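You operate a simulated robot arm through the tools that you are given. There is no shell and no other tool.

Carry out the task below with a simulated robot arm. There is one attempt and no reset: what you move stays moved.

## Task
Load rod two as the switch test card says and run five strokes.
Fine: one weight; the old one goes on the weight plate; set the card's speed and reset the counts before the run.

The check looks at the end state, three seconds after you hand in, the way a careful person would. Anything else that was tipped, shoved, dropped, spilled or broken makes it a failure.

## Robot
A 7-joint arm with a four-finger gripper, fixed in place. Base frame: the origin is at the foot of the arm, x ahead of it, y to its left, z up; the work surface is at about z = 0.802. Readings come in m, rad, newtons and seconds.
Its first joint turns from -1.204 to 3.002 rad. Payload 3.67 kg.
The TCP is the grasp point between the finger pads, 0.028 m short of the fingertips. In the tool frame z runs along the fingers and y along their closing line. Largest opening 0.112 m; the body of the gripper starts 0.073 m behind the TCP.
Orientation is that of the tool frame in the base frame, as [roll, pitch, yaw] about the fixed x, y, z axes, in that order (R = Rz(yaw) Ry(pitch) Rx(roll)). With the fingers straight down and closing along the base's y, the tool's x points along the base's -x, its y along +y and its z along -z.

## Interface
- The arm moves only by the tool arm_command. Its argument "steps" is a list of rows, each a list of 7 numbers: the turn, a rotation vector about the tool's x, y, z in units of 5 degrees (1.0 is 5 degrees), then the shift along the tool's x, y, z in units of 30 mm (1.0 is 30 mm), then the gripper command, from -1 (fully open) to 1 (shut), values between in proportion. In form: [[ax, ay, az, x, y, z, gripper], ...]. A call has 1 to 20 rows; each row shifts and turns the commanded pose from where the row before left it, along the tool's axes as they then stand. A call with a number of a shift or a turn outside -1 to 1 is refused whole. Rows are played at 5 a second. More than 0.05 m and 0.15 rad between two rows, or a gripper value outside its range, and nothing of the call is played. Where a pose cannot be reached the arm comes as near as it can. A force on the tool above 40 N (or 10 N above the force at the start of the call, whichever is more), or a blocked arm, ends the call early, and 0.2 s more pass. The fingers move at their own pace and stop on an object; they squeeze with about 27 N. The grip force told is the motor's: it shows also when the fingers shut on nothing. Time passes only in rows, and 0.2 s behind the last, so rows that do not move let the fingers close. It gives the time, the measured TCP pose, the force on the tool (base axes), the opening and the grip force at its end, in the units of the frame above (readings bear some noise), with the torque about the TCP (base axes, N m) and any sound that the robot's microphone picked up.
- Cameras (640 x 400 px; columns grow to the right, rows downward): "scene" is fixed at [0.2208, -0.6518, 1.5429]; the picture's right is [-0.02, -1.00, 0.00], its down [-0.88, 0.01, -0.48] and it looks along [0.48, -0.01, -0.88] (base axes); focal length 214 px, centre (320, 200). "wrist" rides on the gripper at [0.06, -0.018, -0.104] in the tool frame; the picture's right is [0.29, 0.96, 0.00], its down [-0.80, 0.24, -0.55] and it looks along [-0.53, 0.16, 0.83] (tool axes); focal length 234 px, centre (320, 200). There is no depth. A picture from a camera that has moved, and an enlarged one, comes with that camera's place and axes in the base frame and with its lens.
- snapshot(camera): a new picture of that camera. The clock stands still meanwhile.
- move_column(by): slides the trunk up (or, below 0, down) by that many m; the arm rides with it, the base frame stays. It gives what a move gives, with no picture.
- close_up(camera, box): a new picture of the part [left, top, right, bottom] of that camera's present view, enlarged. The clock stands still meanwhile.
- sign_off(): hands the job in; it is judged then, once.

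Nothing tells you positions but the pictures and the camera data. Unless the task says otherwise, let go and move clear before handing in.

The tools are called by a JSON object that holds its "fn" and its "kwargs". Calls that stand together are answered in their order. arm_command: Moves the arm, as the interface text tells. Its arguments: {"type":"object","properties":{"steps":{"type":"array"}},"required":["steps"]} The other tools are called the same way: move_column (by) slides the trunk up or down; snapshot (camera) takes a picture; close_up (camera, box) takes an enlarged picture of a part of a camera's view; sign_off () hands the job in.

At the start:

```text
t: 0.0
position: [0.6336, -0.6116, 1.5787]
ee_rot: [-3.141, 0.0, -3.141]
wrist_force: [0.2, 0.5, 0.2]
moment: [0.04, 0.0, -0.01]
opening: 0.1119
grasp_force: 0.0
trunk travel left (down, up): [-0.565, 0.275]
```

scene: 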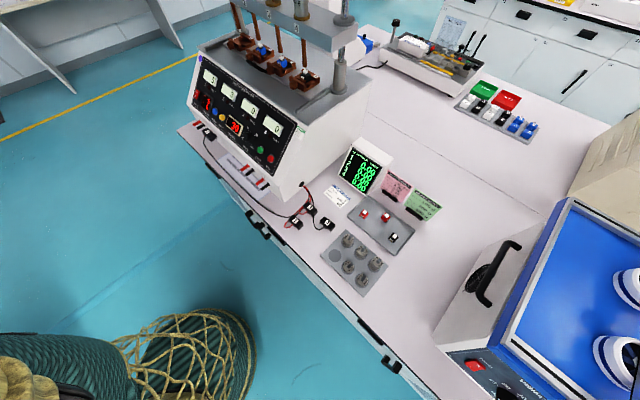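
wrist: 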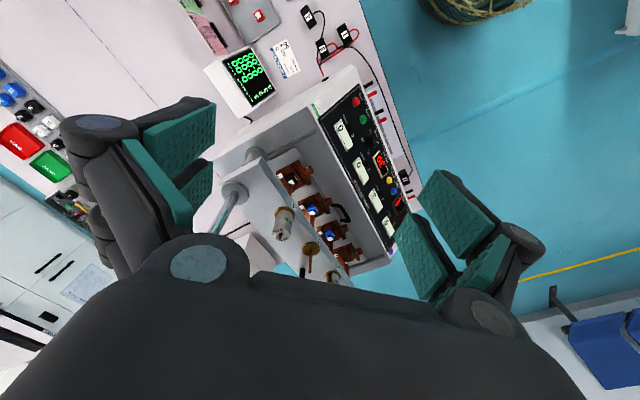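

I see a switch test machine with four rods, a small screen, cards, a weight plate and some switch boards. I'll take enlarged views to read the cards and find everything before moving.

{"fn": "close_up", "kwargs": {"camera": "scene", "box": [300, 130, 460, 230]}}

{"fn": "close_up", "kwargs": {"camera": "scene", "box": [180, 0, 380, 125]}}

{"fn": "close_up", "kwargs": {"camera": "scene", "box": [170, 60, 330, 160]}}

{"fn": "close_up", "kwargs": {"camera": "scene", "box": [300, 200, 420, 300]}}

{"fn": "close_up", "kwargs": {"camera": "scene", "box": [440, 70, 560, 150]}}

{"fn": "close_up", "kwargs": {"camera": "scene", "box": [360, 0, 520, 100]}}

```text
4.00 times, centred on (380, 180) of scene
camera zoom: at [0.2208, -0.6518, 1.5429], right [-0.02, -1.0, 0.0], down [-0.88, 0.01, -0.48], along [0.48, -0.01, -0.88], focal length 858 px, centre (80, 280)
```

zoom: 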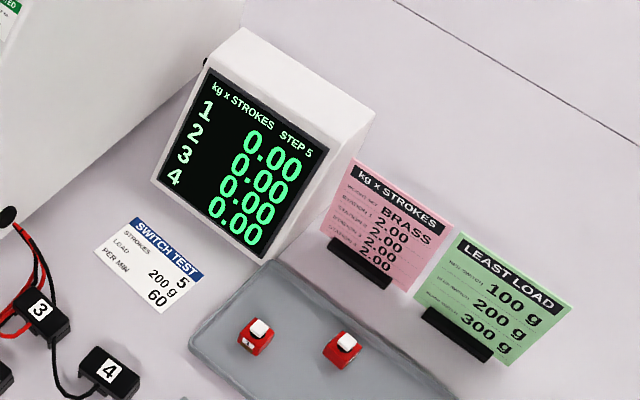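

```text
3.20 times, centred on (280, 62) of scene
camera zoom: at [0.2208, -0.6518, 1.5429], right [-0.02, -1.0, 0.0], down [-0.88, 0.01, -0.48], along [0.48, -0.01, -0.88], focal length 686 px, centre (448, 640)
```

zoom: 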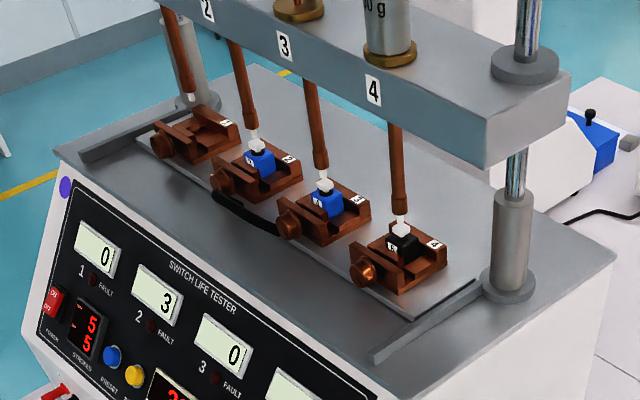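

```text
4.00 times, centred on (250, 110) of scene
camera zoom: at [0.2208, -0.6518, 1.5429], right [-0.02, -1.0, 0.0], down [-0.88, 0.01, -0.48], along [0.48, -0.01, -0.88], focal length 858 px, centre (600, 560)
```

zoom: 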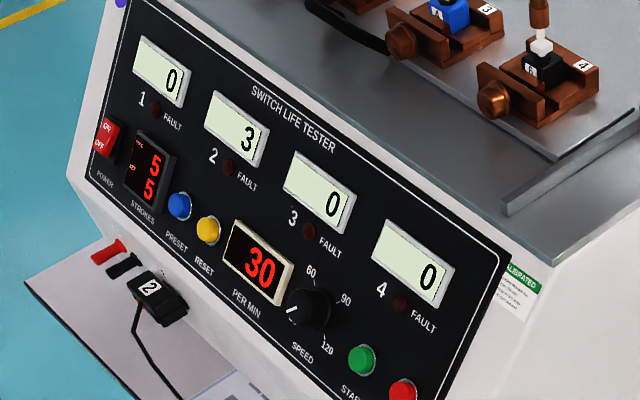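

```text
4.00 times, centred on (360, 250) of scene
camera zoom: at [0.2208, -0.6518, 1.5429], right [-0.02, -1.0, 0.0], down [-0.88, 0.01, -0.48], along [0.48, -0.01, -0.88], focal length 858 px, centre (160, 0)
```

zoom: 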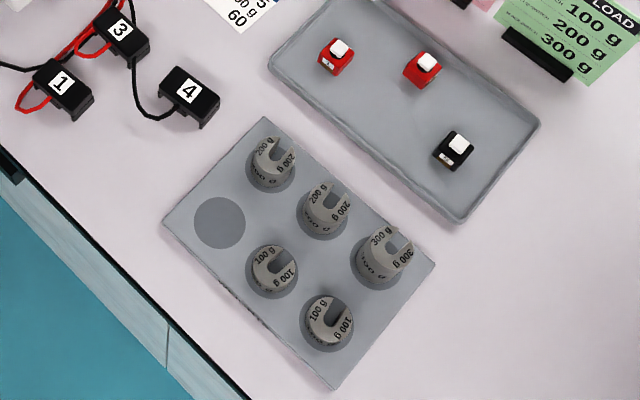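

```text
5.00 times, centred on (500, 110) of scene
camera zoom: at [0.2208, -0.6518, 1.5429], right [-0.02, -1.0, 0.0], down [-0.88, 0.01, -0.48], along [0.48, -0.01, -0.88], focal length 1072 px, centre (-580, 650)
```

zoom: 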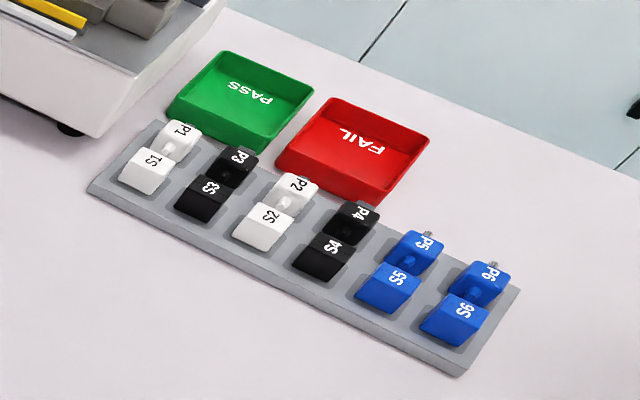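

```text
4.00 times, centred on (440, 50) of scene
camera zoom: at [0.2208, -0.6518, 1.5429], right [-0.02, -1.0, 0.0], down [-0.88, 0.01, -0.48], along [0.48, -0.01, -0.88], focal length 858 px, centre (-160, 800)
```

zoom: 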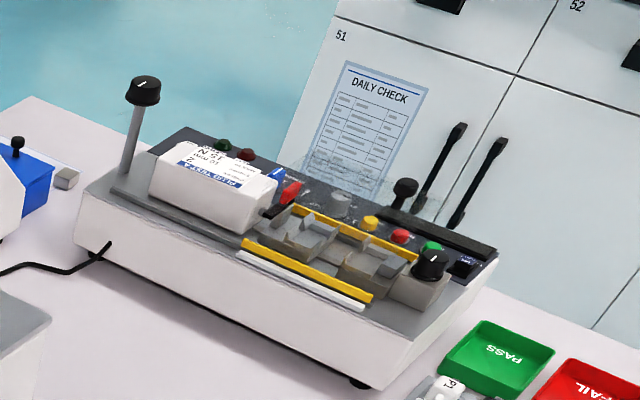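

The switch test card reads 5 strokes, 200 g and 60 per min, and the speed is now 30 with station 2's counter at 3. I'll look closer with the wrist camera at the tops of the rods and the panel.

{"fn": "close_up", "kwargs": {"camera": "wrist", "box": [220, 140, 380, 280]}}

{"fn": "close_up", "kwargs": {"camera": "wrist", "box": [300, 70, 420, 250]}}

{"fn": "close_up", "kwargs": {"camera": "scene", "box": [220, 0, 380, 60]}}

{"fn": "close_up", "kwargs": {"camera": "scene", "box": [170, 110, 350, 240]}}

```text
2.86 times, centred on (300, 210) of wrist
camera zoom: at [0.574, -0.6295, 1.6822], right [-0.29, 0.96, 0.0], down [0.8, 0.24, 0.55], along [0.53, 0.16, -0.83], focal length 669 px, centre (377, 171)
```

zoom: 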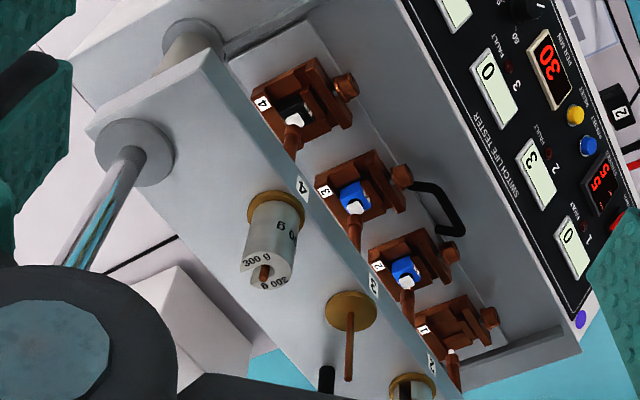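

```text
2.22 times, centred on (360, 160) of wrist
camera zoom: at [0.574, -0.6295, 1.6822], right [-0.29, 0.96, 0.0], down [0.8, 0.24, 0.55], along [0.53, 0.16, -0.83], focal length 520 px, centre (231, 289)
```

zoom: 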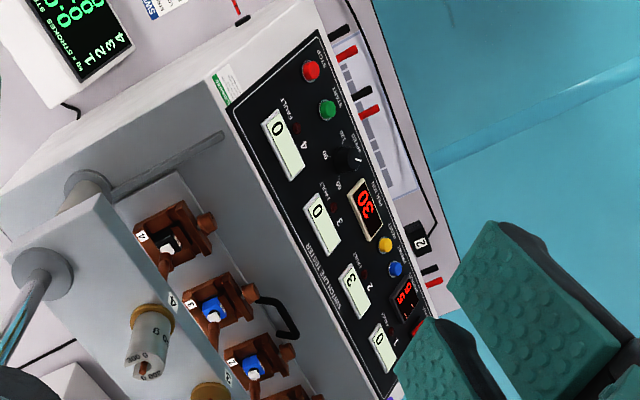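

```text
4.00 times, centred on (300, 30) of scene
camera zoom: at [0.2208, -0.6518, 1.5429], right [-0.02, -1.0, 0.0], down [-0.88, 0.01, -0.48], along [0.48, -0.01, -0.88], focal length 858 px, centre (400, 880)
```

zoom: 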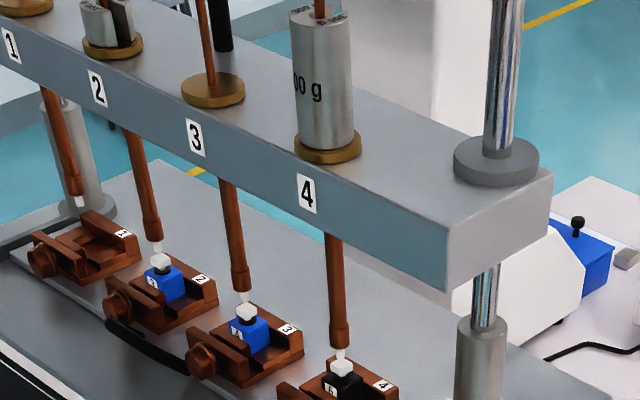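

```text
3.08 times, centred on (260, 175) of scene
camera zoom: at [0.2208, -0.6518, 1.5429], right [-0.02, -1.0, 0.0], down [-0.88, 0.01, -0.48], along [0.48, -0.01, -0.88], focal length 660 px, centre (505, 277)
```

zoom: 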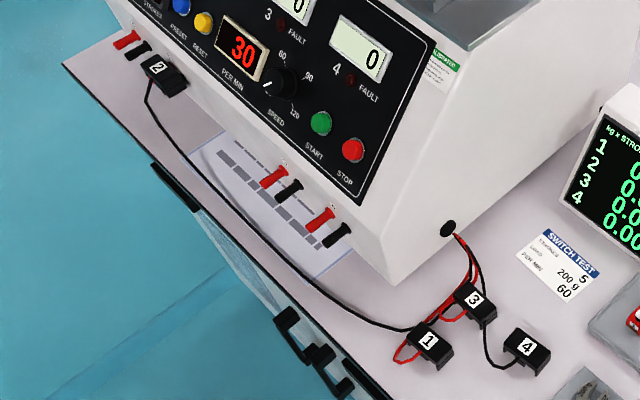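

The card calls for 200 g at 60 per min. Rod 2 carries a short slotted weight, and I put its pan near (1.04, -0.46, 1.29). The beam runs along (0.74, 0.67) and the panel faces roughly toward the base. I'll move the arm left, clear of the posts, and turn it to face the machine for a better look.

{"fn": "arm_command", "kwargs": {"steps": [[0, 0, 0, 0.3, 1, 0, -1], [0, 0, 0, 0.3, 1, 0, -1], [0, 0, 0, 0.3, 1, 0, -1], [0, 0, 0, 0, 1, 0, -1], [0, 0, 0, 0, 1, 0, -1], [0, 0, 0, 0, 1, 0, -1], [0, 0, 0, 0, 1, 0, -1], [0, 0, 0, 0, 1, 0, -1], [0, 0, 0, 0, 1, 0, -1], [0, 0, 0, 0, 1, 0, -1], [0, 0, 1, 0, 0, 0, -1], [0, 0, 1, 0, 0, 0, -1], [0, 0, 1, 0, 0, 0, -1], [0, 0, 1, 0, 0, 0, -1], [0, 0, 1, 0, 0, 0, -1], [0, 0, 1, 0, 0, 0, -1], [0, 0, 1, 0, 0, 0, -1], [0, 0, 1, 0, 0, 0, -1], [0, 0, 1, 0, 0, 0, -1], [0, 0, 0.5, 0, 0, 0, -1]]}}

{"fn": "snapshot", "kwargs": {"camera": "wrist"}}

{"fn": "snapshot", "kwargs": {"camera": "scene"}}

```text
t: 4.2
position: [0.6074, -0.3114, 1.5799]
ee_rot: [-3.141, 0.0, 2.31]
wrist_force: [-0.2, 0.2, 0.1]
moment: [0.0, 0.01, 0.01]
opening: 0.1121
grasp_force: 0.0
trunk travel left (down, up): [-0.565, 0.275]
```

```text
taken
camera wrist: at [0.5526, -0.279, 1.6825], right [0.51, 0.86, 0.0], down [0.71, -0.43, 0.55], along [0.48, -0.28, -0.83], focal length 234 px, centre (320, 200)
```

wrist: 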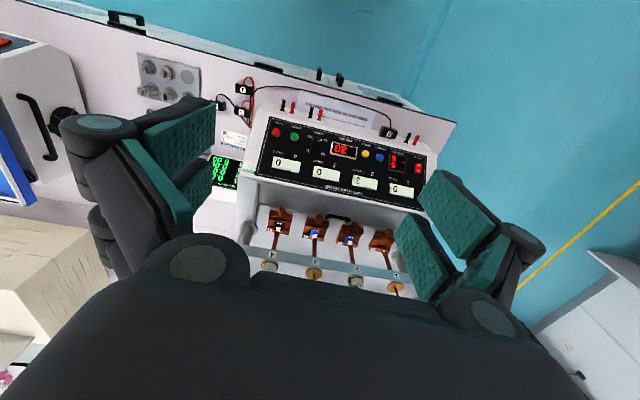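

```text
taken
```

scene: 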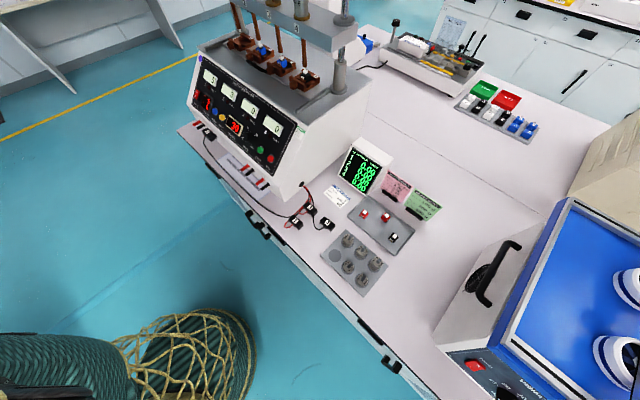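

The view matches my estimate and the arm can turn freely here. Next I'll tilt the tool toward the machine to see rod 2's weight from the front.

{"fn": "arm_command", "kwargs": {"steps": [[0, -1, 0, 0, 0, 0, -1], [0, -1, 0, 0, 0, 0, -1], [0, -1, 0, 0, 0, 0, -1], [0, -1, 0, 0, 0, 0, -1], [0, -1, 0, 0, 0, 0, -1], [0, -1, 0, 0, 0, 0, -1], [0, -1, 0, 0, 0, 0, -1], [0, -1, 0, 0, 0, 0, -1], [0, -1, 0, 0, 0, 0, -1]]}}

{"fn": "snapshot", "kwargs": {"camera": "wrist"}}

```text
t: 6.4
position: [0.6843, -0.4204, 1.6011]
ee_rot: [3.059, 0.705, 2.232]
wrist_force: [-0.3, -0.7, 0.5]
moment: [0.0, -0.03, -0.02]
opening: 0.112
grasp_force: 0.1
out of reach, approached as far as the arm can: row 4, 5, 6, 7, 8, 9
trunk travel left (down, up): [-0.565, 0.275]
stopped in row 9: the arm was blocked; the commanded pose is now the measured one
```

```text
taken
camera wrist: at [0.5935, -0.3473, 1.6388], right [0.59, 0.8, -0.13], down [0.3, -0.07, 0.95], along [0.75, -0.6, -0.28], focal length 234 px, centre (320, 200)
```

wrist: 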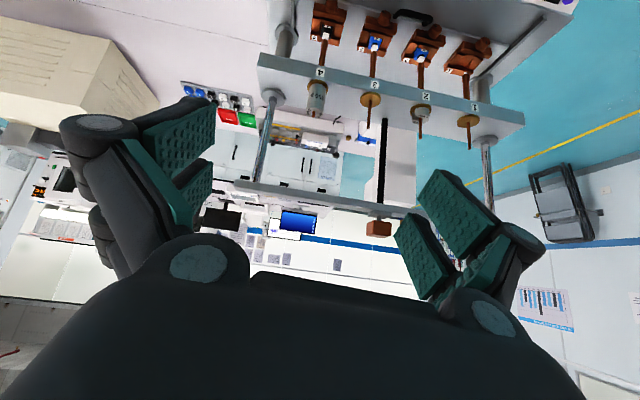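

The view is upside down (image down is up), and it shows a top crossbar and a central black rod above the beam. I'll zoom in on rod 2's weight and that upper structure.

{"fn": "close_up", "kwargs": {"camera": "wrist", "box": [230, 0, 540, 240]}}

{"fn": "close_up", "kwargs": {"camera": "wrist", "box": [370, 60, 480, 150]}}

```text
1.67 times, centred on (385, 120) of wrist
camera zoom: at [0.5935, -0.3473, 1.6388], right [0.59, 0.8, -0.13], down [0.3, -0.07, 0.95], along [0.75, -0.6, -0.28], focal length 390 px, centre (212, 333)
```

zoom: 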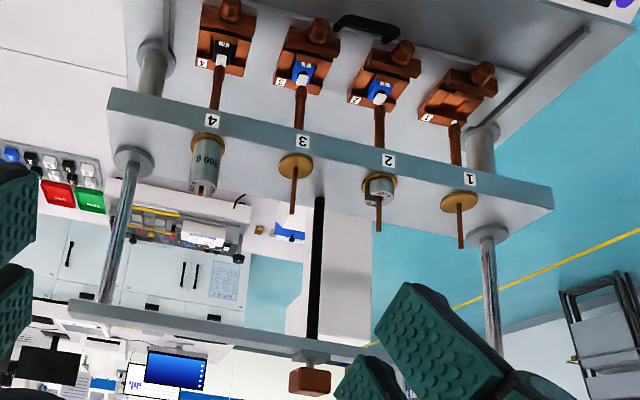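

```text
4.44 times, centred on (425, 105) of wrist
camera zoom: at [0.5935, -0.3473, 1.6388], right [0.59, 0.8, -0.13], down [0.3, -0.07, 0.95], along [0.75, -0.6, -0.28], focal length 1041 px, centre (-147, 622)
```

zoom: 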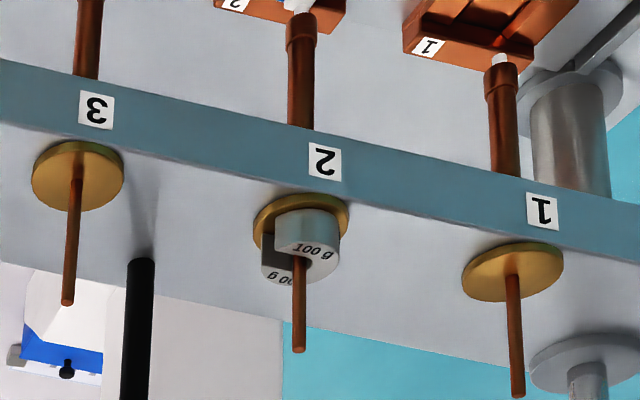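

Rod 2's weight is 100 g, with its slot facing roughly toward rod 3. I'll zoom in further to get the slot direction.

{"fn": "close_up", "kwargs": {"camera": "wrist", "box": [405, 95, 437, 120]}}

{"fn": "close_up", "kwargs": {"camera": "scene", "box": [232, 0, 264, 20]}}

{"fn": "close_up", "kwargs": {"camera": "scene", "box": [326, 225, 394, 301]}}

```text
16.00 times, centred on (421, 108) of wrist
camera zoom: at [0.5935, -0.3473, 1.6388], right [0.59, 0.8, -0.13], down [0.3, -0.07, 0.95], along [0.75, -0.6, -0.28], focal length 3747 px, centre (-1296, 1680)
```

zoom: 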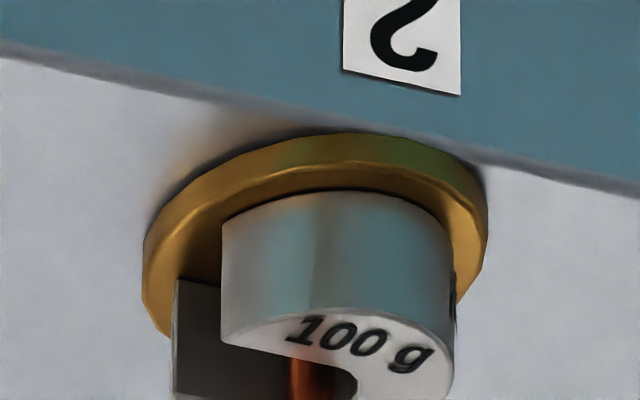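

```text
16.00 times, centred on (248, 10) of scene
camera zoom: at [0.2208, -0.6518, 1.5429], right [-0.02, -1.0, 0.0], down [-0.88, 0.01, -0.48], along [0.48, -0.01, -0.88], focal length 3432 px, centre (1472, 3240)
```

zoom: 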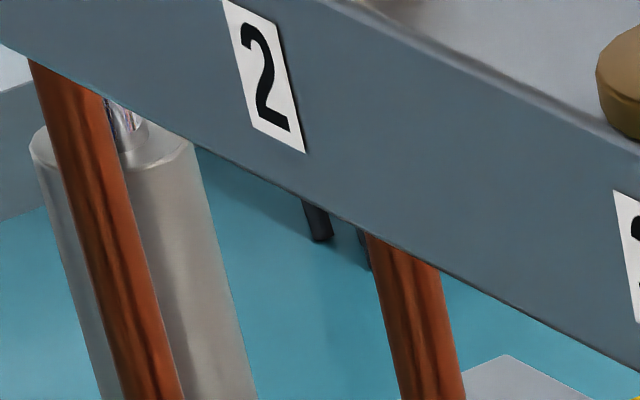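

```text
5.26 times, centred on (360, 263) of scene
camera zoom: at [0.2208, -0.6518, 1.5429], right [-0.02, -1.0, 0.0], down [-0.88, 0.01, -0.48], along [0.48, -0.01, -0.88], focal length 1129 px, centre (110, -132)
```

zoom: 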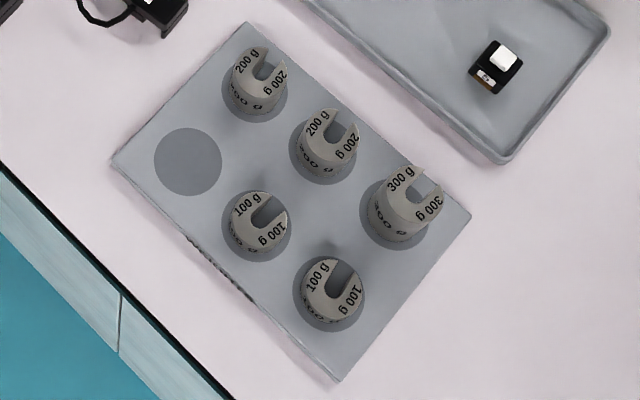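

The 100 g weight's slot opens toward rod 3, but its stem is only about 68 mm tall, so I can lift it straight off. I'll lower the trunk to get better reach at that height and check the pose.

{"fn": "move_column", "kwargs": {"by": -0.2}}

{"fn": "snapshot", "kwargs": {"camera": "wrist"}}

{"fn": "snapshot", "kwargs": {"camera": "scene"}}

```text
t: 8.6
position: [0.6845, -0.4182, 1.3992]
ee_rot: [3.059, 0.705, 2.234]
wrist_force: [0.2, -0.2, 0.4]
moment: [-0.01, 0.03, 0.01]
opening: 0.112
grasp_force: 0.1
trunk travel left (down, up): [-0.365, 0.475]
```

```text
taken
camera wrist: at [0.5942, -0.346, 1.4386], right [0.59, 0.8, -0.13], down [0.3, -0.07, 0.95], along [0.75, -0.6, -0.28], focal length 234 px, centre (320, 200)
```

wrist: 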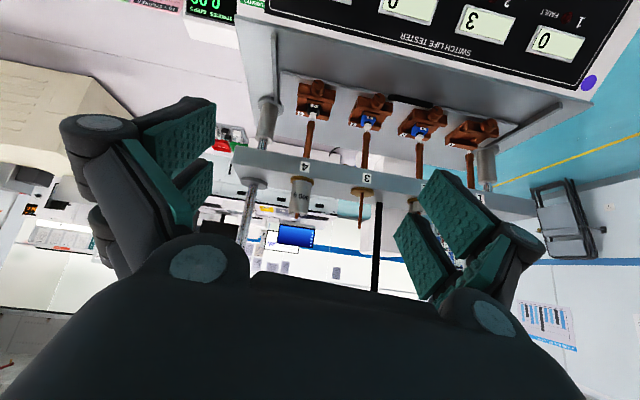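

```text
taken
```

scene: 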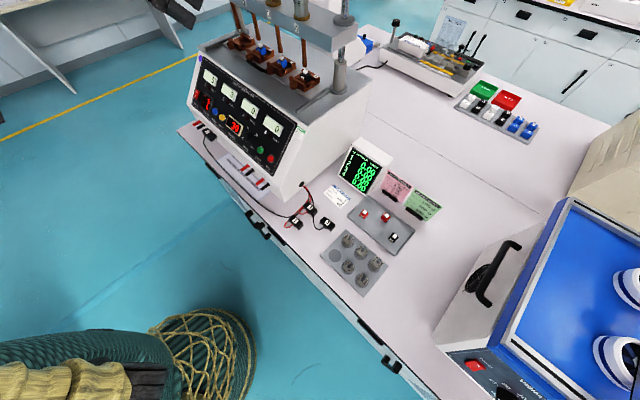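

The trunk lowers cleanly. I'll level the tool and slide along the beam direction until it is in front of rod 2, checking reach as I go.

{"fn": "arm_command", "kwargs": {"steps": [[0.95, 0, 0, 0, 0, 0, -1], [0, 0, 0, 0, 0.5, 0, -1], [0, 0, 0, 0, 1, 0, -1], [0, 0, 0, 0, 1, 0, -1], [0, 0, 0, 0, 1, 0, -1], [0, 0, 0, 0, 1, 0, -1], [0, 0, 0, 0, 1, 0, -1], [0, 0, 0, 0, 1, 0, -1]]}}

{"fn": "snapshot", "kwargs": {"camera": "wrist"}}

```text
t: 10.4
position: [0.8376, -0.2952, 1.3999]
ee_rot: [-3.135, 0.707, 2.237]
wrist_force: [0.1, 0.5, -0.2]
moment: [0.04, 0.02, 0.01]
opening: 0.1118
grasp_force: 0.2
trunk travel left (down, up): [-0.365, 0.475]
```

```text
taken
camera wrist: at [0.7543, -0.216, 1.4387], right [0.62, 0.76, -0.19], down [0.34, -0.04, 0.94], along [0.71, -0.65, -0.29], focal length 234 px, centre (320, 200)
```

wrist: 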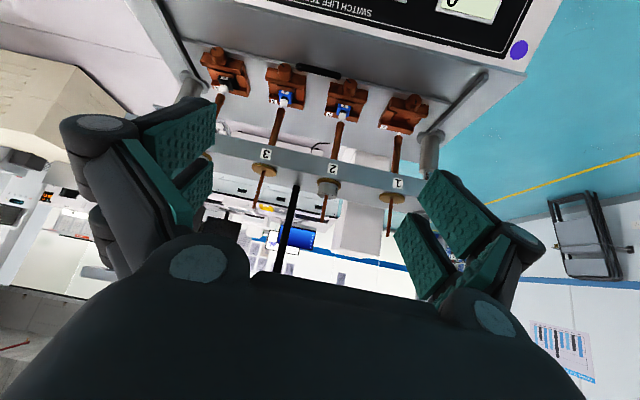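

No reach problem so far. I'll zoom in from here to refine the positions of rod 2, its weight and the other pans.

{"fn": "close_up", "kwargs": {"camera": "wrist", "box": [230, 120, 420, 240]}}

{"fn": "close_up", "kwargs": {"camera": "wrist", "box": [300, 150, 364, 230]}}

```text
3.33 times, centred on (325, 180) of wrist
camera zoom: at [0.7543, -0.216, 1.4387], right [0.62, 0.76, -0.19], down [0.34, -0.04, 0.94], along [0.71, -0.65, -0.29], focal length 781 px, centre (303, 267)
```

zoom: 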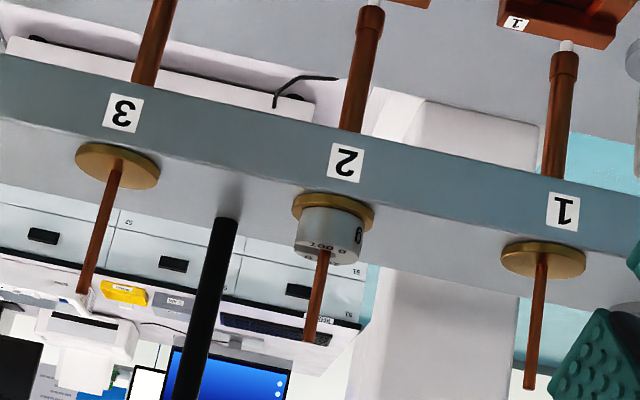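

```text
5.00 times, centred on (332, 190) of wrist
camera zoom: at [0.7543, -0.216, 1.4387], right [0.62, 0.76, -0.19], down [0.34, -0.04, 0.94], along [0.71, -0.65, -0.29], focal length 1171 px, centre (260, 250)
```

zoom: 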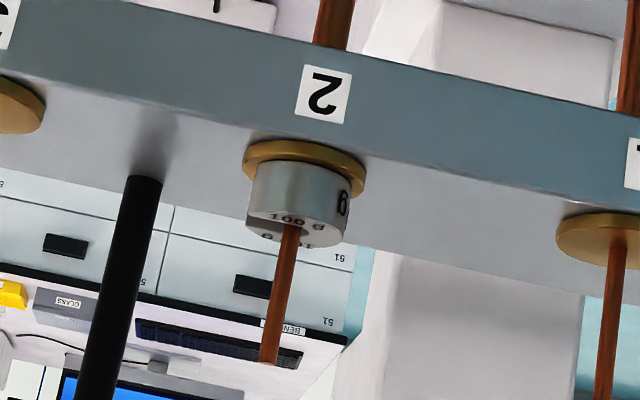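

The plate and the tester share the same axes, and the plate weights' slots seem to open away from the table edge, so one tool heading should serve both. I'll align the tool with the beam and tilt it to about 60° from vertical.

{"fn": "arm_command", "kwargs": {"steps": [[-0.69, 0, -0.81, 0, 0, 0, -1], [0, -1, 0, 0, 0, 0, -1], [0, -1, 0, 0, 0, 0, -1], [0, -1, 0, 0, 0, 0, -1], [0, -0.9, 0, 0, 0, 0, -1], [0, 0, 0, 0, 0.5, 0, -1], [0, 0, 0, 0, 0.5, 0, 0]]}}

{"fn": "snapshot", "kwargs": {"camera": "wrist"}}

```text
t: 12.2
position: [0.8468, -0.3573, 1.4065]
ee_rot: [2.988, 0.977, 2.16]
wrist_force: [0.3, -1.1, -0.2]
moment: [0.0, -0.01, 0.05]
opening: 0.056
grasp_force: 0.0
trunk travel left (down, up): [-0.365, 0.475]
stopped in row 7: the arm was blocked; the commanded pose is now the measured one
```

```text
taken
camera wrist: at [0.7544, -0.2776, 1.4123], right [0.63, 0.76, -0.16], down [0.11, 0.12, 0.99], along [0.77, -0.64, -0.01], focal length 234 px, centre (320, 200)
```

wrist: 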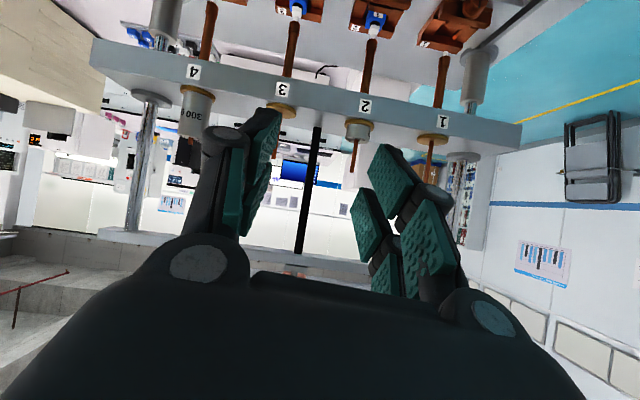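

Further back the arm hit a joint limit, and it seems freer when more extended. I'll move forward toward rod 2, stopping about 10 cm short, and fix the orientation there.

{"fn": "arm_command", "kwargs": {"steps": [[0, 0, 0, -0.1, 0.446, 0.6, 0], [0, 0, 0, -0.1, 0.446, 0.6, 0], [0, 0, 0, -0.1, 0.446, 0.6, 0], [0, 0, 0, -0.1, 0.446, 0.6, 0], [0, 0, 0, -0.1, 0.446, 0.6, 0], [0.1, -0.72, -0.5, 0, 0, 0, 0], [0, 0, -0.58, 0, 0, 0, 0]]}}

{"fn": "snapshot", "kwargs": {"camera": "wrist"}}

```text
t: 13.8
position: [0.9558, -0.3705, 1.3733]
ee_rot: [-3.134, 1.047, 2.338]
wrist_force: [0.7, -0.1, 0.1]
moment: [-0.02, 0.02, 0.01]
opening: 0.0561
grasp_force: 0.1
trunk travel left (down, up): [-0.365, 0.475]
```

```text
taken
camera wrist: at [0.8601, -0.2943, 1.3734], right [0.59, 0.76, -0.25], down [0.12, 0.23, 0.97], along [0.79, -0.61, 0.04], focal length 234 px, centre (320, 200)
```

wrist: 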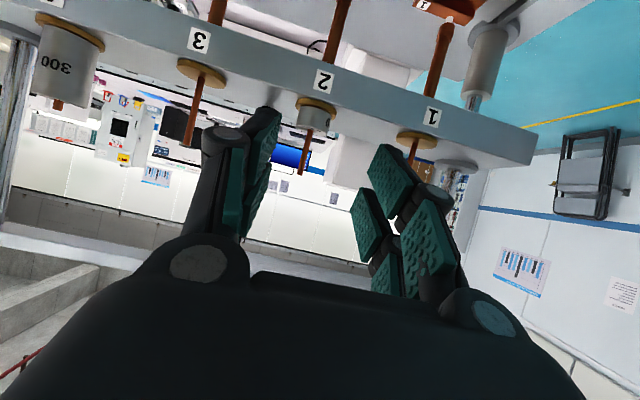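

The tool is now well aligned, about 12 cm in front of rod 2. I'll zoom in to measure the weight and stem positions from here.

{"fn": "close_up", "kwargs": {"camera": "wrist", "box": [270, 60, 370, 190]}}

{"fn": "close_up", "kwargs": {"camera": "wrist", "box": [170, 20, 470, 200]}}

{"fn": "snapshot", "kwargs": {"camera": "scene"}}

```text
3.08 times, centred on (320, 125) of wrist
camera zoom: at [0.8601, -0.2943, 1.3734], right [0.59, 0.76, -0.25], down [0.12, 0.23, 0.97], along [0.79, -0.61, 0.04], focal length 720 px, centre (320, 431)
```

zoom: 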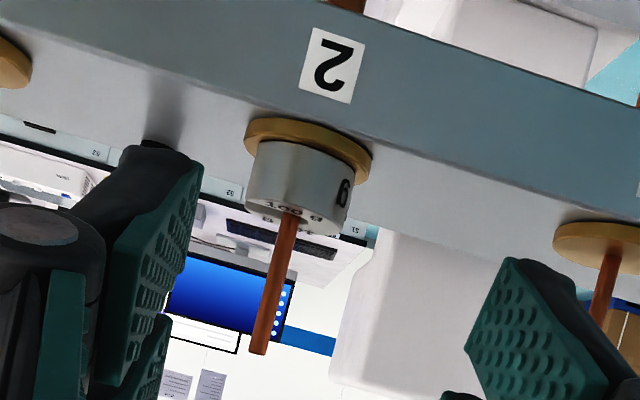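

```text
2.13 times, centred on (320, 110) of wrist
camera zoom: at [0.8601, -0.2943, 1.3734], right [0.59, 0.76, -0.25], down [0.12, 0.23, 0.97], along [0.79, -0.61, 0.04], focal length 500 px, centre (320, 392)
```

zoom: 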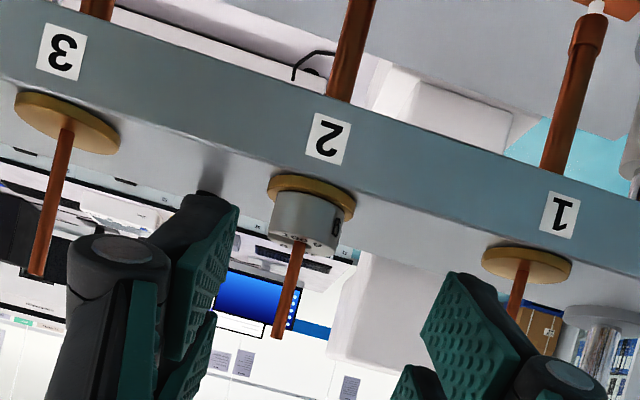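

```text
taken
```

scene: 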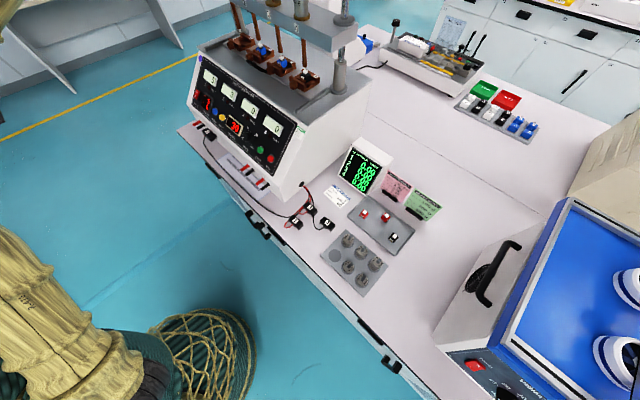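

Rod 2's axis sits about 6 mm toward rod 3 from the finger centre and roughly 126 mm ahead. The pan top is near z 1.296 and the weight's top near 1.318. I'll go most of the way in and look again.

{"fn": "arm_command", "kwargs": {"steps": [[0, 0, 0, -0.07, -0.1, 0.6, 0], [0, 0, 0, -0.07, -0.1, 0.6, 0], [0, 0, 0, -0.07, 0, 0.6, 0], [0, 0, 0, -0.07, 0, 0.6, 0], [0, 0, 0, 0, 0, 0, 0]]}}

{"fn": "snapshot", "kwargs": {"camera": "wrist"}}

{"fn": "close_up", "kwargs": {"camera": "wrist", "box": [240, 40, 420, 200]}}

```text
t: 15.0
position: [0.9961, -0.4211, 1.3482]
ee_rot: [-3.136, 1.05, 2.337]
wrist_force: [0.0, -0.3, 0.6]
moment: [0.02, 0.0, 0.03]
opening: 0.0559
grasp_force: 0.0
trunk travel left (down, up): [-0.365, 0.475]
```

```text
taken
camera wrist: at [0.901, -0.3462, 1.3469], right [0.59, 0.76, -0.25], down [0.12, 0.23, 0.97], along [0.8, -0.6, 0.04], focal length 234 px, centre (320, 200)
```

wrist: 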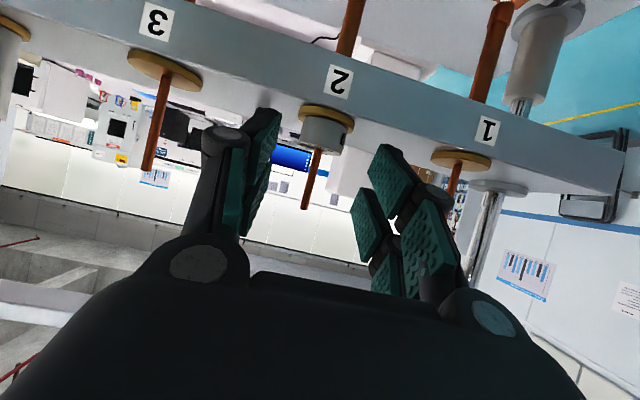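

```text
2.50 times, centred on (330, 120) of wrist
camera zoom: at [0.901, -0.3462, 1.3469], right [0.59, 0.76, -0.25], down [0.12, 0.23, 0.97], along [0.8, -0.6, 0.04], focal length 585 px, centre (295, 400)
```

zoom: 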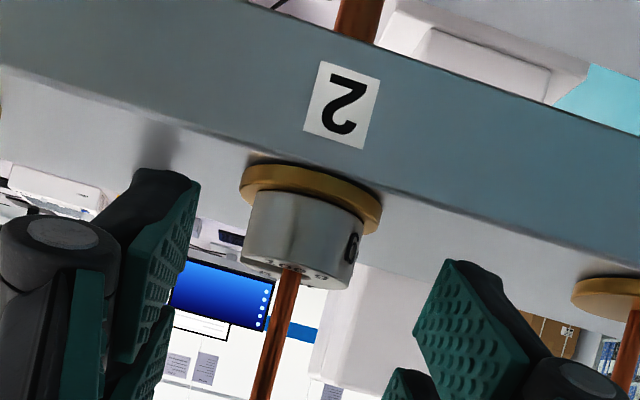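

The weight is nearly centred between the fingers. I'll make the final approach so the fingertips straddle it just above the pan.

{"fn": "arm_command", "kwargs": {"steps": [[0, 0, 0, -0.03, 0, 0.5, 0], [0, 0, 0, -0.03, 0, 0.5, 0], [0, 0, 0, -0.03, 0, 0.5, 0], [0, 0, 0, 0, 0, 0.33, 0], [0, 0, 0, 0, 0, 0, 0]]}}

{"fn": "snapshot", "kwargs": {"camera": "wrist"}}

{"fn": "close_up", "kwargs": {"camera": "wrist", "box": [220, 60, 420, 220]}}

```text
t: 16.2
position: [1.0266, -0.4546, 1.3276]
ee_rot: [-3.141, 1.06, 2.333]
wrist_force: [-2.1, 5.5, 31.3]
moment: [-0.01, -0.14, -0.08]
opening: 0.0545
grasp_force: 13.2
trunk travel left (down, up): [-0.365, 0.475]
```

```text
taken
camera wrist: at [0.9318, -0.3788, 1.3263], right [0.6, 0.76, -0.25], down [0.11, 0.23, 0.97], along [0.8, -0.6, 0.05], focal length 234 px, centre (320, 200)
```

wrist: 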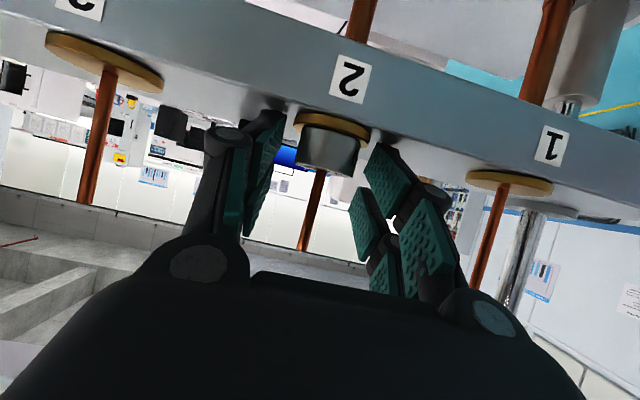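

```text
2.50 times, centred on (320, 140) of wrist
camera zoom: at [0.9318, -0.3788, 1.3263], right [0.6, 0.76, -0.25], down [0.11, 0.23, 0.97], along [0.8, -0.6, 0.05], focal length 585 px, centre (320, 350)
```

zoom: 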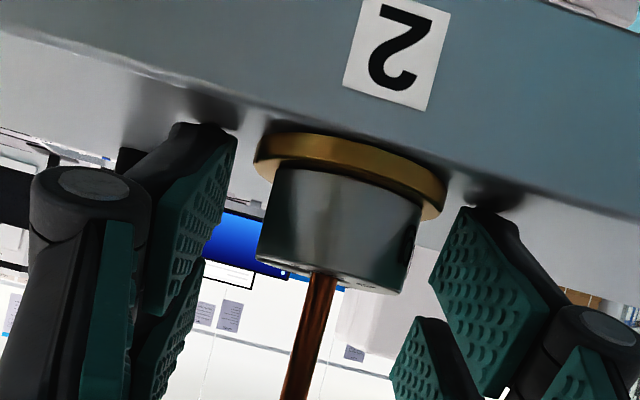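

The force reading shows 31 N upward, so the fingertips are pressing on the beam; its top is higher than I estimated. I'll back up a few millimetres right away.

{"fn": "arm_command", "kwargs": {"steps": [[0, 0, 0, -0.2, 0, -0.11, 0], [0, 0, 0, 0, 0, 0, 0]]}}

{"fn": "close_up", "kwargs": {"camera": "wrist", "box": [220, 60, 420, 220]}}

```text
t: 16.8
position: [1.0292, -0.4563, 1.3294]
ee_rot: [-3.136, 1.049, 2.336]
wrist_force: [0.7, -0.1, 17.8]
moment: [-0.04, -0.24, 0.11]
opening: 0.0567
grasp_force: 0.0
trunk travel left (down, up): [-0.365, 0.475]
```

```text
2.50 times, centred on (320, 140) of wrist
camera zoom: at [0.9335, -0.3807, 1.3282], right [0.59, 0.76, -0.25], down [0.12, 0.23, 0.97], along [0.8, -0.6, 0.05], focal length 585 px, centre (320, 350)
```

zoom: 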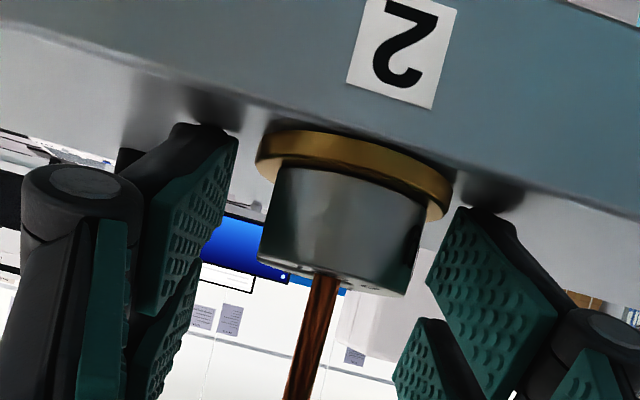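

Triangulating again puts rod 2 at about (1.033, -0.458) with the pan top near 1.299, and the fingers are wider than I had assumed. I'll back off slightly, raise to z of about 1.337, and confirm the contact force is gone.

{"fn": "arm_command", "kwargs": {"steps": [[0, 0, 0, -0.09, 0.05, -0.36, 0], [0, 0, 0, 0, 0, 0, 0]]}}

{"fn": "close_up", "kwargs": {"camera": "wrist", "box": [220, 60, 420, 220]}}

```text
t: 17.4
position: [1.0263, -0.4498, 1.3332]
ee_rot: [-3.135, 1.047, 2.337]
wrist_force: [0.1, 0.6, -0.4]
moment: [0.03, 0.02, 0.05]
opening: 0.0559
grasp_force: 0.0
trunk travel left (down, up): [-0.365, 0.475]
```

```text
2.50 times, centred on (320, 140) of wrist
camera zoom: at [0.9304, -0.3754, 1.3337], right [0.59, 0.76, -0.25], down [0.12, 0.23, 0.97], along [0.8, -0.61, 0.04], focal length 585 px, centre (320, 350)
```

zoom: 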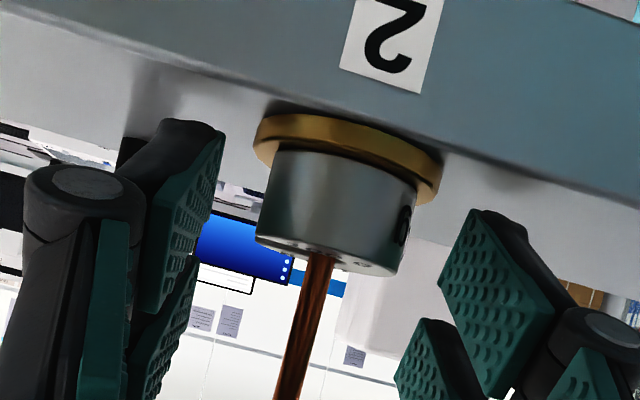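

The contact force is gone and the weight sits midway between the fingers. I'll close on it now.

{"fn": "arm_command", "kwargs": {"steps": [[0, 0, 0, 0, -0.03, 0, 0.2], [0, 0, 0, 0, 0, 0, 0.4], [0, 0, 0, 0, 0, 0, 1], [0, 0, 0, 0, 0, 0, 1], [0, 0, 0, 0, 0, 0, 1]]}}

{"fn": "close_up", "kwargs": {"camera": "wrist", "box": [220, 60, 420, 220]}}

```text
t: 18.6
position: [1.0261, -0.4509, 1.3358]
ee_rot: [-3.137, 1.051, 2.336]
wrist_force: [0.3, -0.1, 3.3]
moment: [-0.07, 0.0, 0.0]
opening: 0.0315
grasp_force: 26.7
trunk travel left (down, up): [-0.365, 0.475]
```

```text
2.50 times, centred on (320, 140) of wrist
camera zoom: at [0.9293, -0.3749, 1.336], right [0.59, 0.76, -0.25], down [0.12, 0.23, 0.97], along [0.8, -0.6, 0.05], focal length 585 px, centre (320, 350)
```

zoom: 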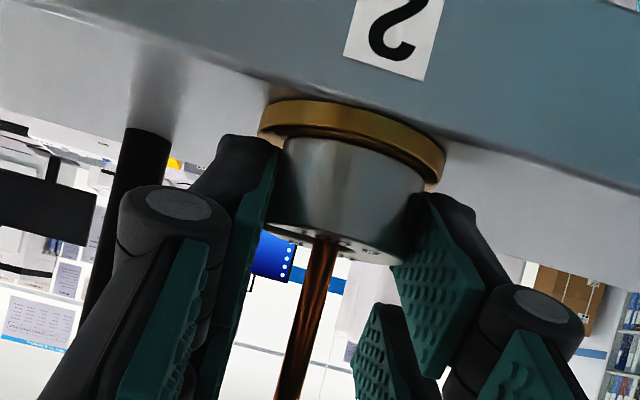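

The gripper holds the weight at an opening of 31.5 mm. I'll lift slightly and check that it comes up straight without dragging the rod.

{"fn": "arm_command", "kwargs": {"steps": [[0, 0, 0, -0.2, 0, -0.115, 1], [0, 0, 0, -0.2, 0, -0.115, 1], [0, 0, 0, 0, 0, 0, 1]]}}

{"fn": "close_up", "kwargs": {"camera": "wrist", "box": [220, 60, 420, 220]}}

```text
t: 19.4
position: [1.0252, -0.4494, 1.3484]
ee_rot: [-3.135, 1.051, 2.338]
wrist_force: [-0.4, 0.4, -0.8]
moment: [-0.01, 0.03, 0.02]
opening: 0.0318
grasp_force: 26.7
trunk travel left (down, up): [-0.365, 0.475]
```

```text
2.50 times, centred on (320, 140) of wrist
camera zoom: at [0.9297, -0.3746, 1.3487], right [0.59, 0.76, -0.25], down [0.12, 0.23, 0.97], along [0.8, -0.6, 0.04], focal length 585 px, centre (320, 350)
```

zoom: 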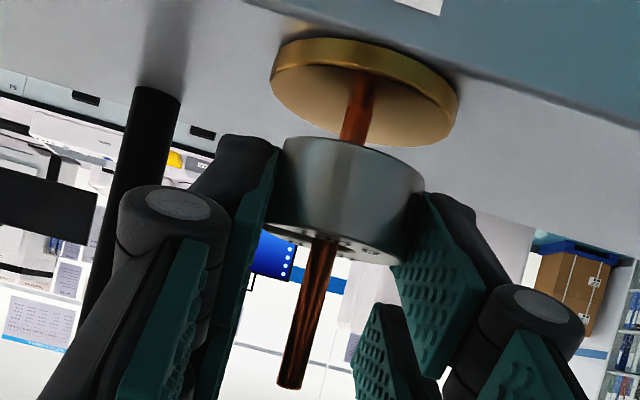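

The weight came off the pan cleanly. I'll keep lifting until it clears the top of the stem.

{"fn": "arm_command", "kwargs": {"steps": [[0, 0, 0, -0.35, 0, -0.2, 1], [0, 0, 0, -0.35, 0, -0.2, 1], [0, 0, 0, -0.35, 0, -0.2, 1], [0, 0, 0, -0.35, 0, -0.2, 1], [0, 0, 0, -0.35, 0, -0.2, 1], [0, 0, 0, -0.2, 0, -0.12, 1], [0, 0, 0, 0, 0, 0, 1]]}}

{"fn": "snapshot", "kwargs": {"camera": "wrist"}}

{"fn": "close_up", "kwargs": {"camera": "wrist", "box": [220, 60, 420, 220]}}

```text
t: 20.5
position: [1.0152, -0.4471, 1.3891]
ee_rot: [-3.133, 1.045, 2.346]
wrist_force: [30.6, 12.6, -0.9]
moment: [0.24, -0.53, 0.63]
opening: 0.033
grasp_force: 27.4
out of reach, approached as far as the arm can: row 3, 4, 5
trunk travel left (down, up): [-0.365, 0.475]
stopped in row 5: the force on the tool passed its limit at 44 N (the readings are from after the stop); the commanded pose is now the measured one
```

```text
taken
camera wrist: at [0.9187, -0.3722, 1.3896], right [0.59, 0.77, -0.25], down [0.12, 0.23, 0.97], along [0.8, -0.6, 0.04], focal length 234 px, centre (320, 200)
```

wrist: 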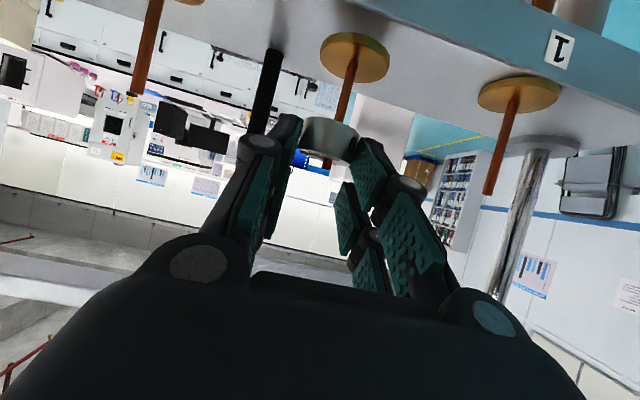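

```text
2.50 times, centred on (320, 140) of wrist
camera zoom: at [0.9187, -0.3722, 1.3896], right [0.59, 0.77, -0.25], down [0.12, 0.23, 0.97], along [0.8, -0.6, 0.04], focal length 585 px, centre (320, 350)
```

zoom: 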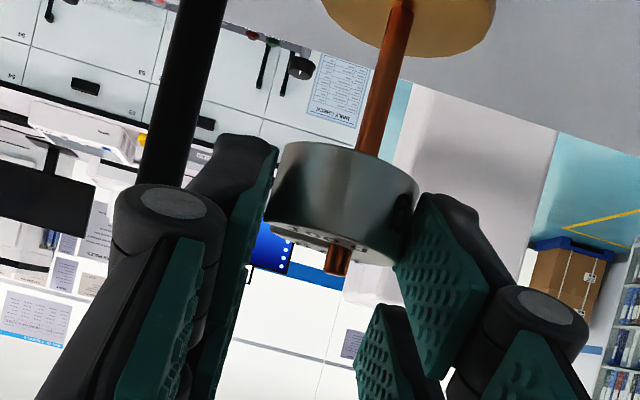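

At this height the arm ran out of reach and pulled inward against the stem. I'll go back to the last good position over the pan and do the rest of the lift with the trunk.

{"fn": "arm_command", "kwargs": {"steps": [[0, 0, 0, 0.2, 0.09, 0.3, 1], [0, 0, 0, 0.2, 0.09, 0.3, 1], [0, 0, 0, 0, 0, 0, 1]]}}

{"fn": "close_up", "kwargs": {"camera": "wrist", "box": [220, 60, 420, 220]}}

```text
t: 21.3
position: [1.0205, -0.4516, 1.376]
ee_rot: [-3.137, 1.052, 2.34]
wrist_force: [11.0, 20.0, 7.6]
moment: [0.46, -0.33, 0.35]
opening: 0.0319
grasp_force: 27.1
trunk travel left (down, up): [-0.365, 0.475]
```

```text
2.50 times, centred on (320, 140) of wrist
camera zoom: at [0.9243, -0.3759, 1.3747], right [0.59, 0.76, -0.25], down [0.12, 0.23, 0.97], along [0.8, -0.6, 0.05], focal length 585 px, centre (320, 350)
```

zoom: 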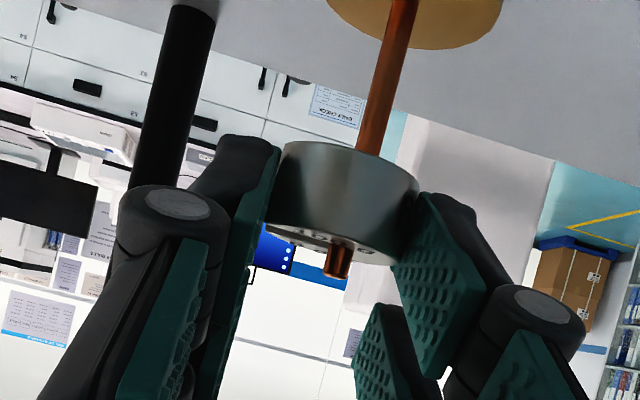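

A sideways force remains, so the weight is leaning on the stem. I'll shift gently toward rod 1 to unload it before lifting further.

{"fn": "arm_command", "kwargs": {"steps": [[0, 0, 0, -0.06, 0.13, 0, 1], [0, 0, 0, 0, 0, 0, 1]]}}

{"fn": "close_up", "kwargs": {"camera": "wrist", "box": [260, 100, 360, 180]}}

```text
t: 21.9
position: [1.0217, -0.4524, 1.3756]
ee_rot: [-3.136, 1.049, 2.338]
wrist_force: [-7.1, 15.7, -1.2]
moment: [0.49, 0.28, 0.12]
opening: 0.0315
grasp_force: 27.0
trunk travel left (down, up): [-0.365, 0.475]
```

```text
5.00 times, centred on (310, 140) of wrist
camera zoom: at [0.9259, -0.3766, 1.3755], right [0.59, 0.76, -0.25], down [0.12, 0.23, 0.97], along [0.8, -0.6, 0.05], focal length 1171 px, centre (370, 500)
```

zoom: 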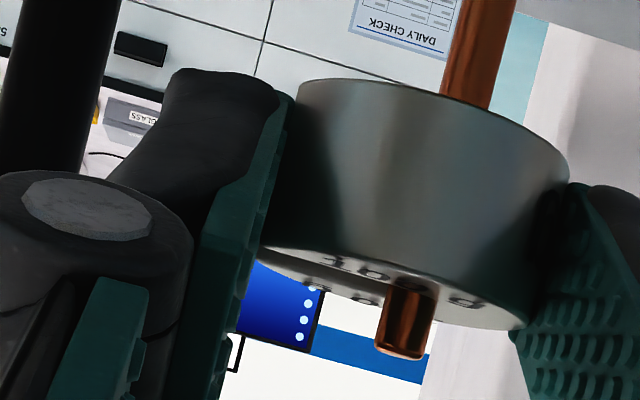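

The remaining push is along the front-back direction, so I'll ease back about 3 mm.

{"fn": "arm_command", "kwargs": {"steps": [[0, 0, 0, 0.05, 0.03, -0.09, 1], [0, 0, 0, 0, 0, 0, 1]]}}

```text
t: 22.5
position: [1.0222, -0.4514, 1.376]
ee_rot: [-3.137, 1.048, 2.338]
wrist_force: [0.3, 3.9, 1.3]
moment: [0.1, 0.01, 0.05]
opening: 0.0311
grasp_force: 27.2
trunk travel left (down, up): [-0.365, 0.475]
```

The forces are nearly balanced. I'll raise the trunk 45 mm to lift the weight off the stem.

{"fn": "move_column", "kwargs": {"by": 0.045}}

{"fn": "snapshot", "kwargs": {"camera": "wrist"}}

{"fn": "close_up", "kwargs": {"camera": "wrist", "box": [220, 60, 420, 220]}}

```text
t: 23.4
position: [1.0231, -0.4516, 1.4201]
ee_rot: [-3.136, 1.048, 2.337]
wrist_force: [0.2, 0.0, -1.2]
moment: [-0.01, 0.02, -0.01]
opening: 0.0315
grasp_force: 27.2
trunk travel left (down, up): [-0.41, 0.43]
```

```text
taken
camera wrist: at [0.9267, -0.376, 1.4192], right [0.59, 0.77, -0.25], down [0.12, 0.23, 0.97], along [0.8, -0.6, 0.04], focal length 234 px, centre (320, 200)
```

wrist: 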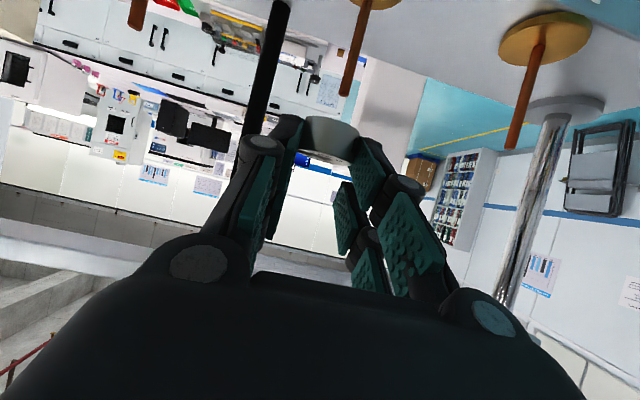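

```text
2.50 times, centred on (320, 140) of wrist
camera zoom: at [0.9267, -0.376, 1.4192], right [0.59, 0.77, -0.25], down [0.12, 0.23, 0.97], along [0.8, -0.6, 0.04], focal length 585 px, centre (320, 350)
```

zoom: 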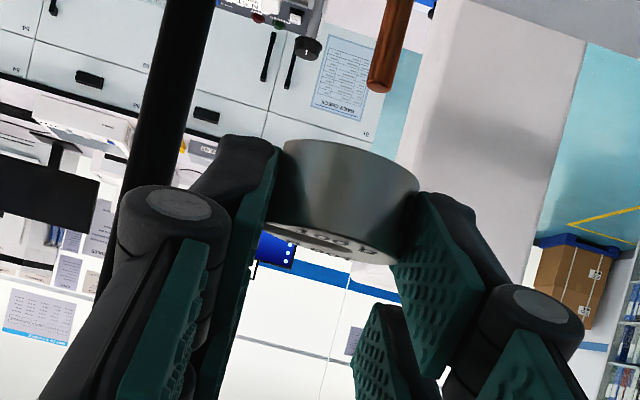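

The 100 g weight is free of the stem. I'll retreat from the beam and slide across toward the weight plate at this height.

{"fn": "arm_command", "kwargs": {"steps": [[0, 0, 0, 0.4, 0, -0.69, 1], [0, 0, 0, 0.4, 0, -0.69, 1], [0, 0, 0, 0.4, 0, -0.69, 1], [0, 0, 0, 0.4, 0, -0.69, 1], [0, 0, 0, 0.4, -0.5, -0.69, 1], [0, 0, 0, 0, -1, 0, 1], [0, 0, 0, 0, -1, 0, 1], [0, 0, 0, 0, -1, 0, 1], [0, 0, 0, 0, -1, 0, 1], [0, 0, 0, 0, -1, 0, 1], [0, 0, 0, 0, -1, 0, 1], [0, 0, 0, 0, -1, 0, 1], [0, 0, 0, 0, -1, 0, 1]]}}

{"fn": "snapshot", "kwargs": {"camera": "wrist"}}

{"fn": "snapshot", "kwargs": {"camera": "scene"}}

```text
t: 26.2
position: [0.7553, -0.5426, 1.4193]
ee_rot: [-3.139, 1.048, 2.337]
wrist_force: [-0.2, 0.0, -0.9]
moment: [-0.03, 0.01, 0.04]
opening: 0.0313
grasp_force: 27.3
trunk travel left (down, up): [-0.41, 0.43]
```

```text
taken
camera wrist: at [0.6596, -0.4679, 1.4196], right [0.59, 0.77, -0.25], down [0.12, 0.23, 0.97], along [0.8, -0.6, 0.04], focal length 234 px, centre (320, 200)
```

wrist: 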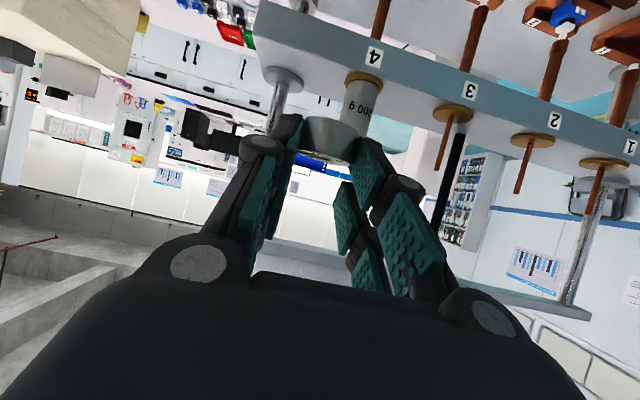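

```text
taken
```

scene: 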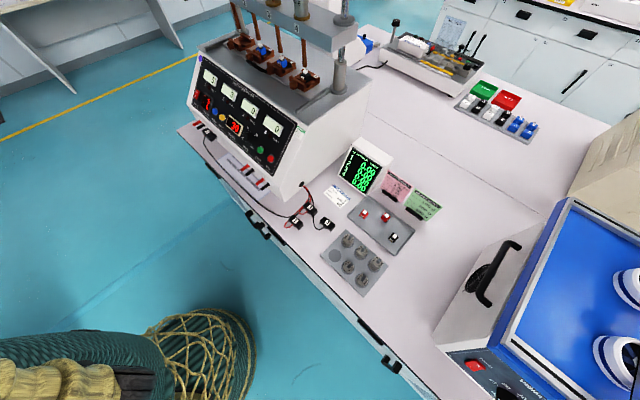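

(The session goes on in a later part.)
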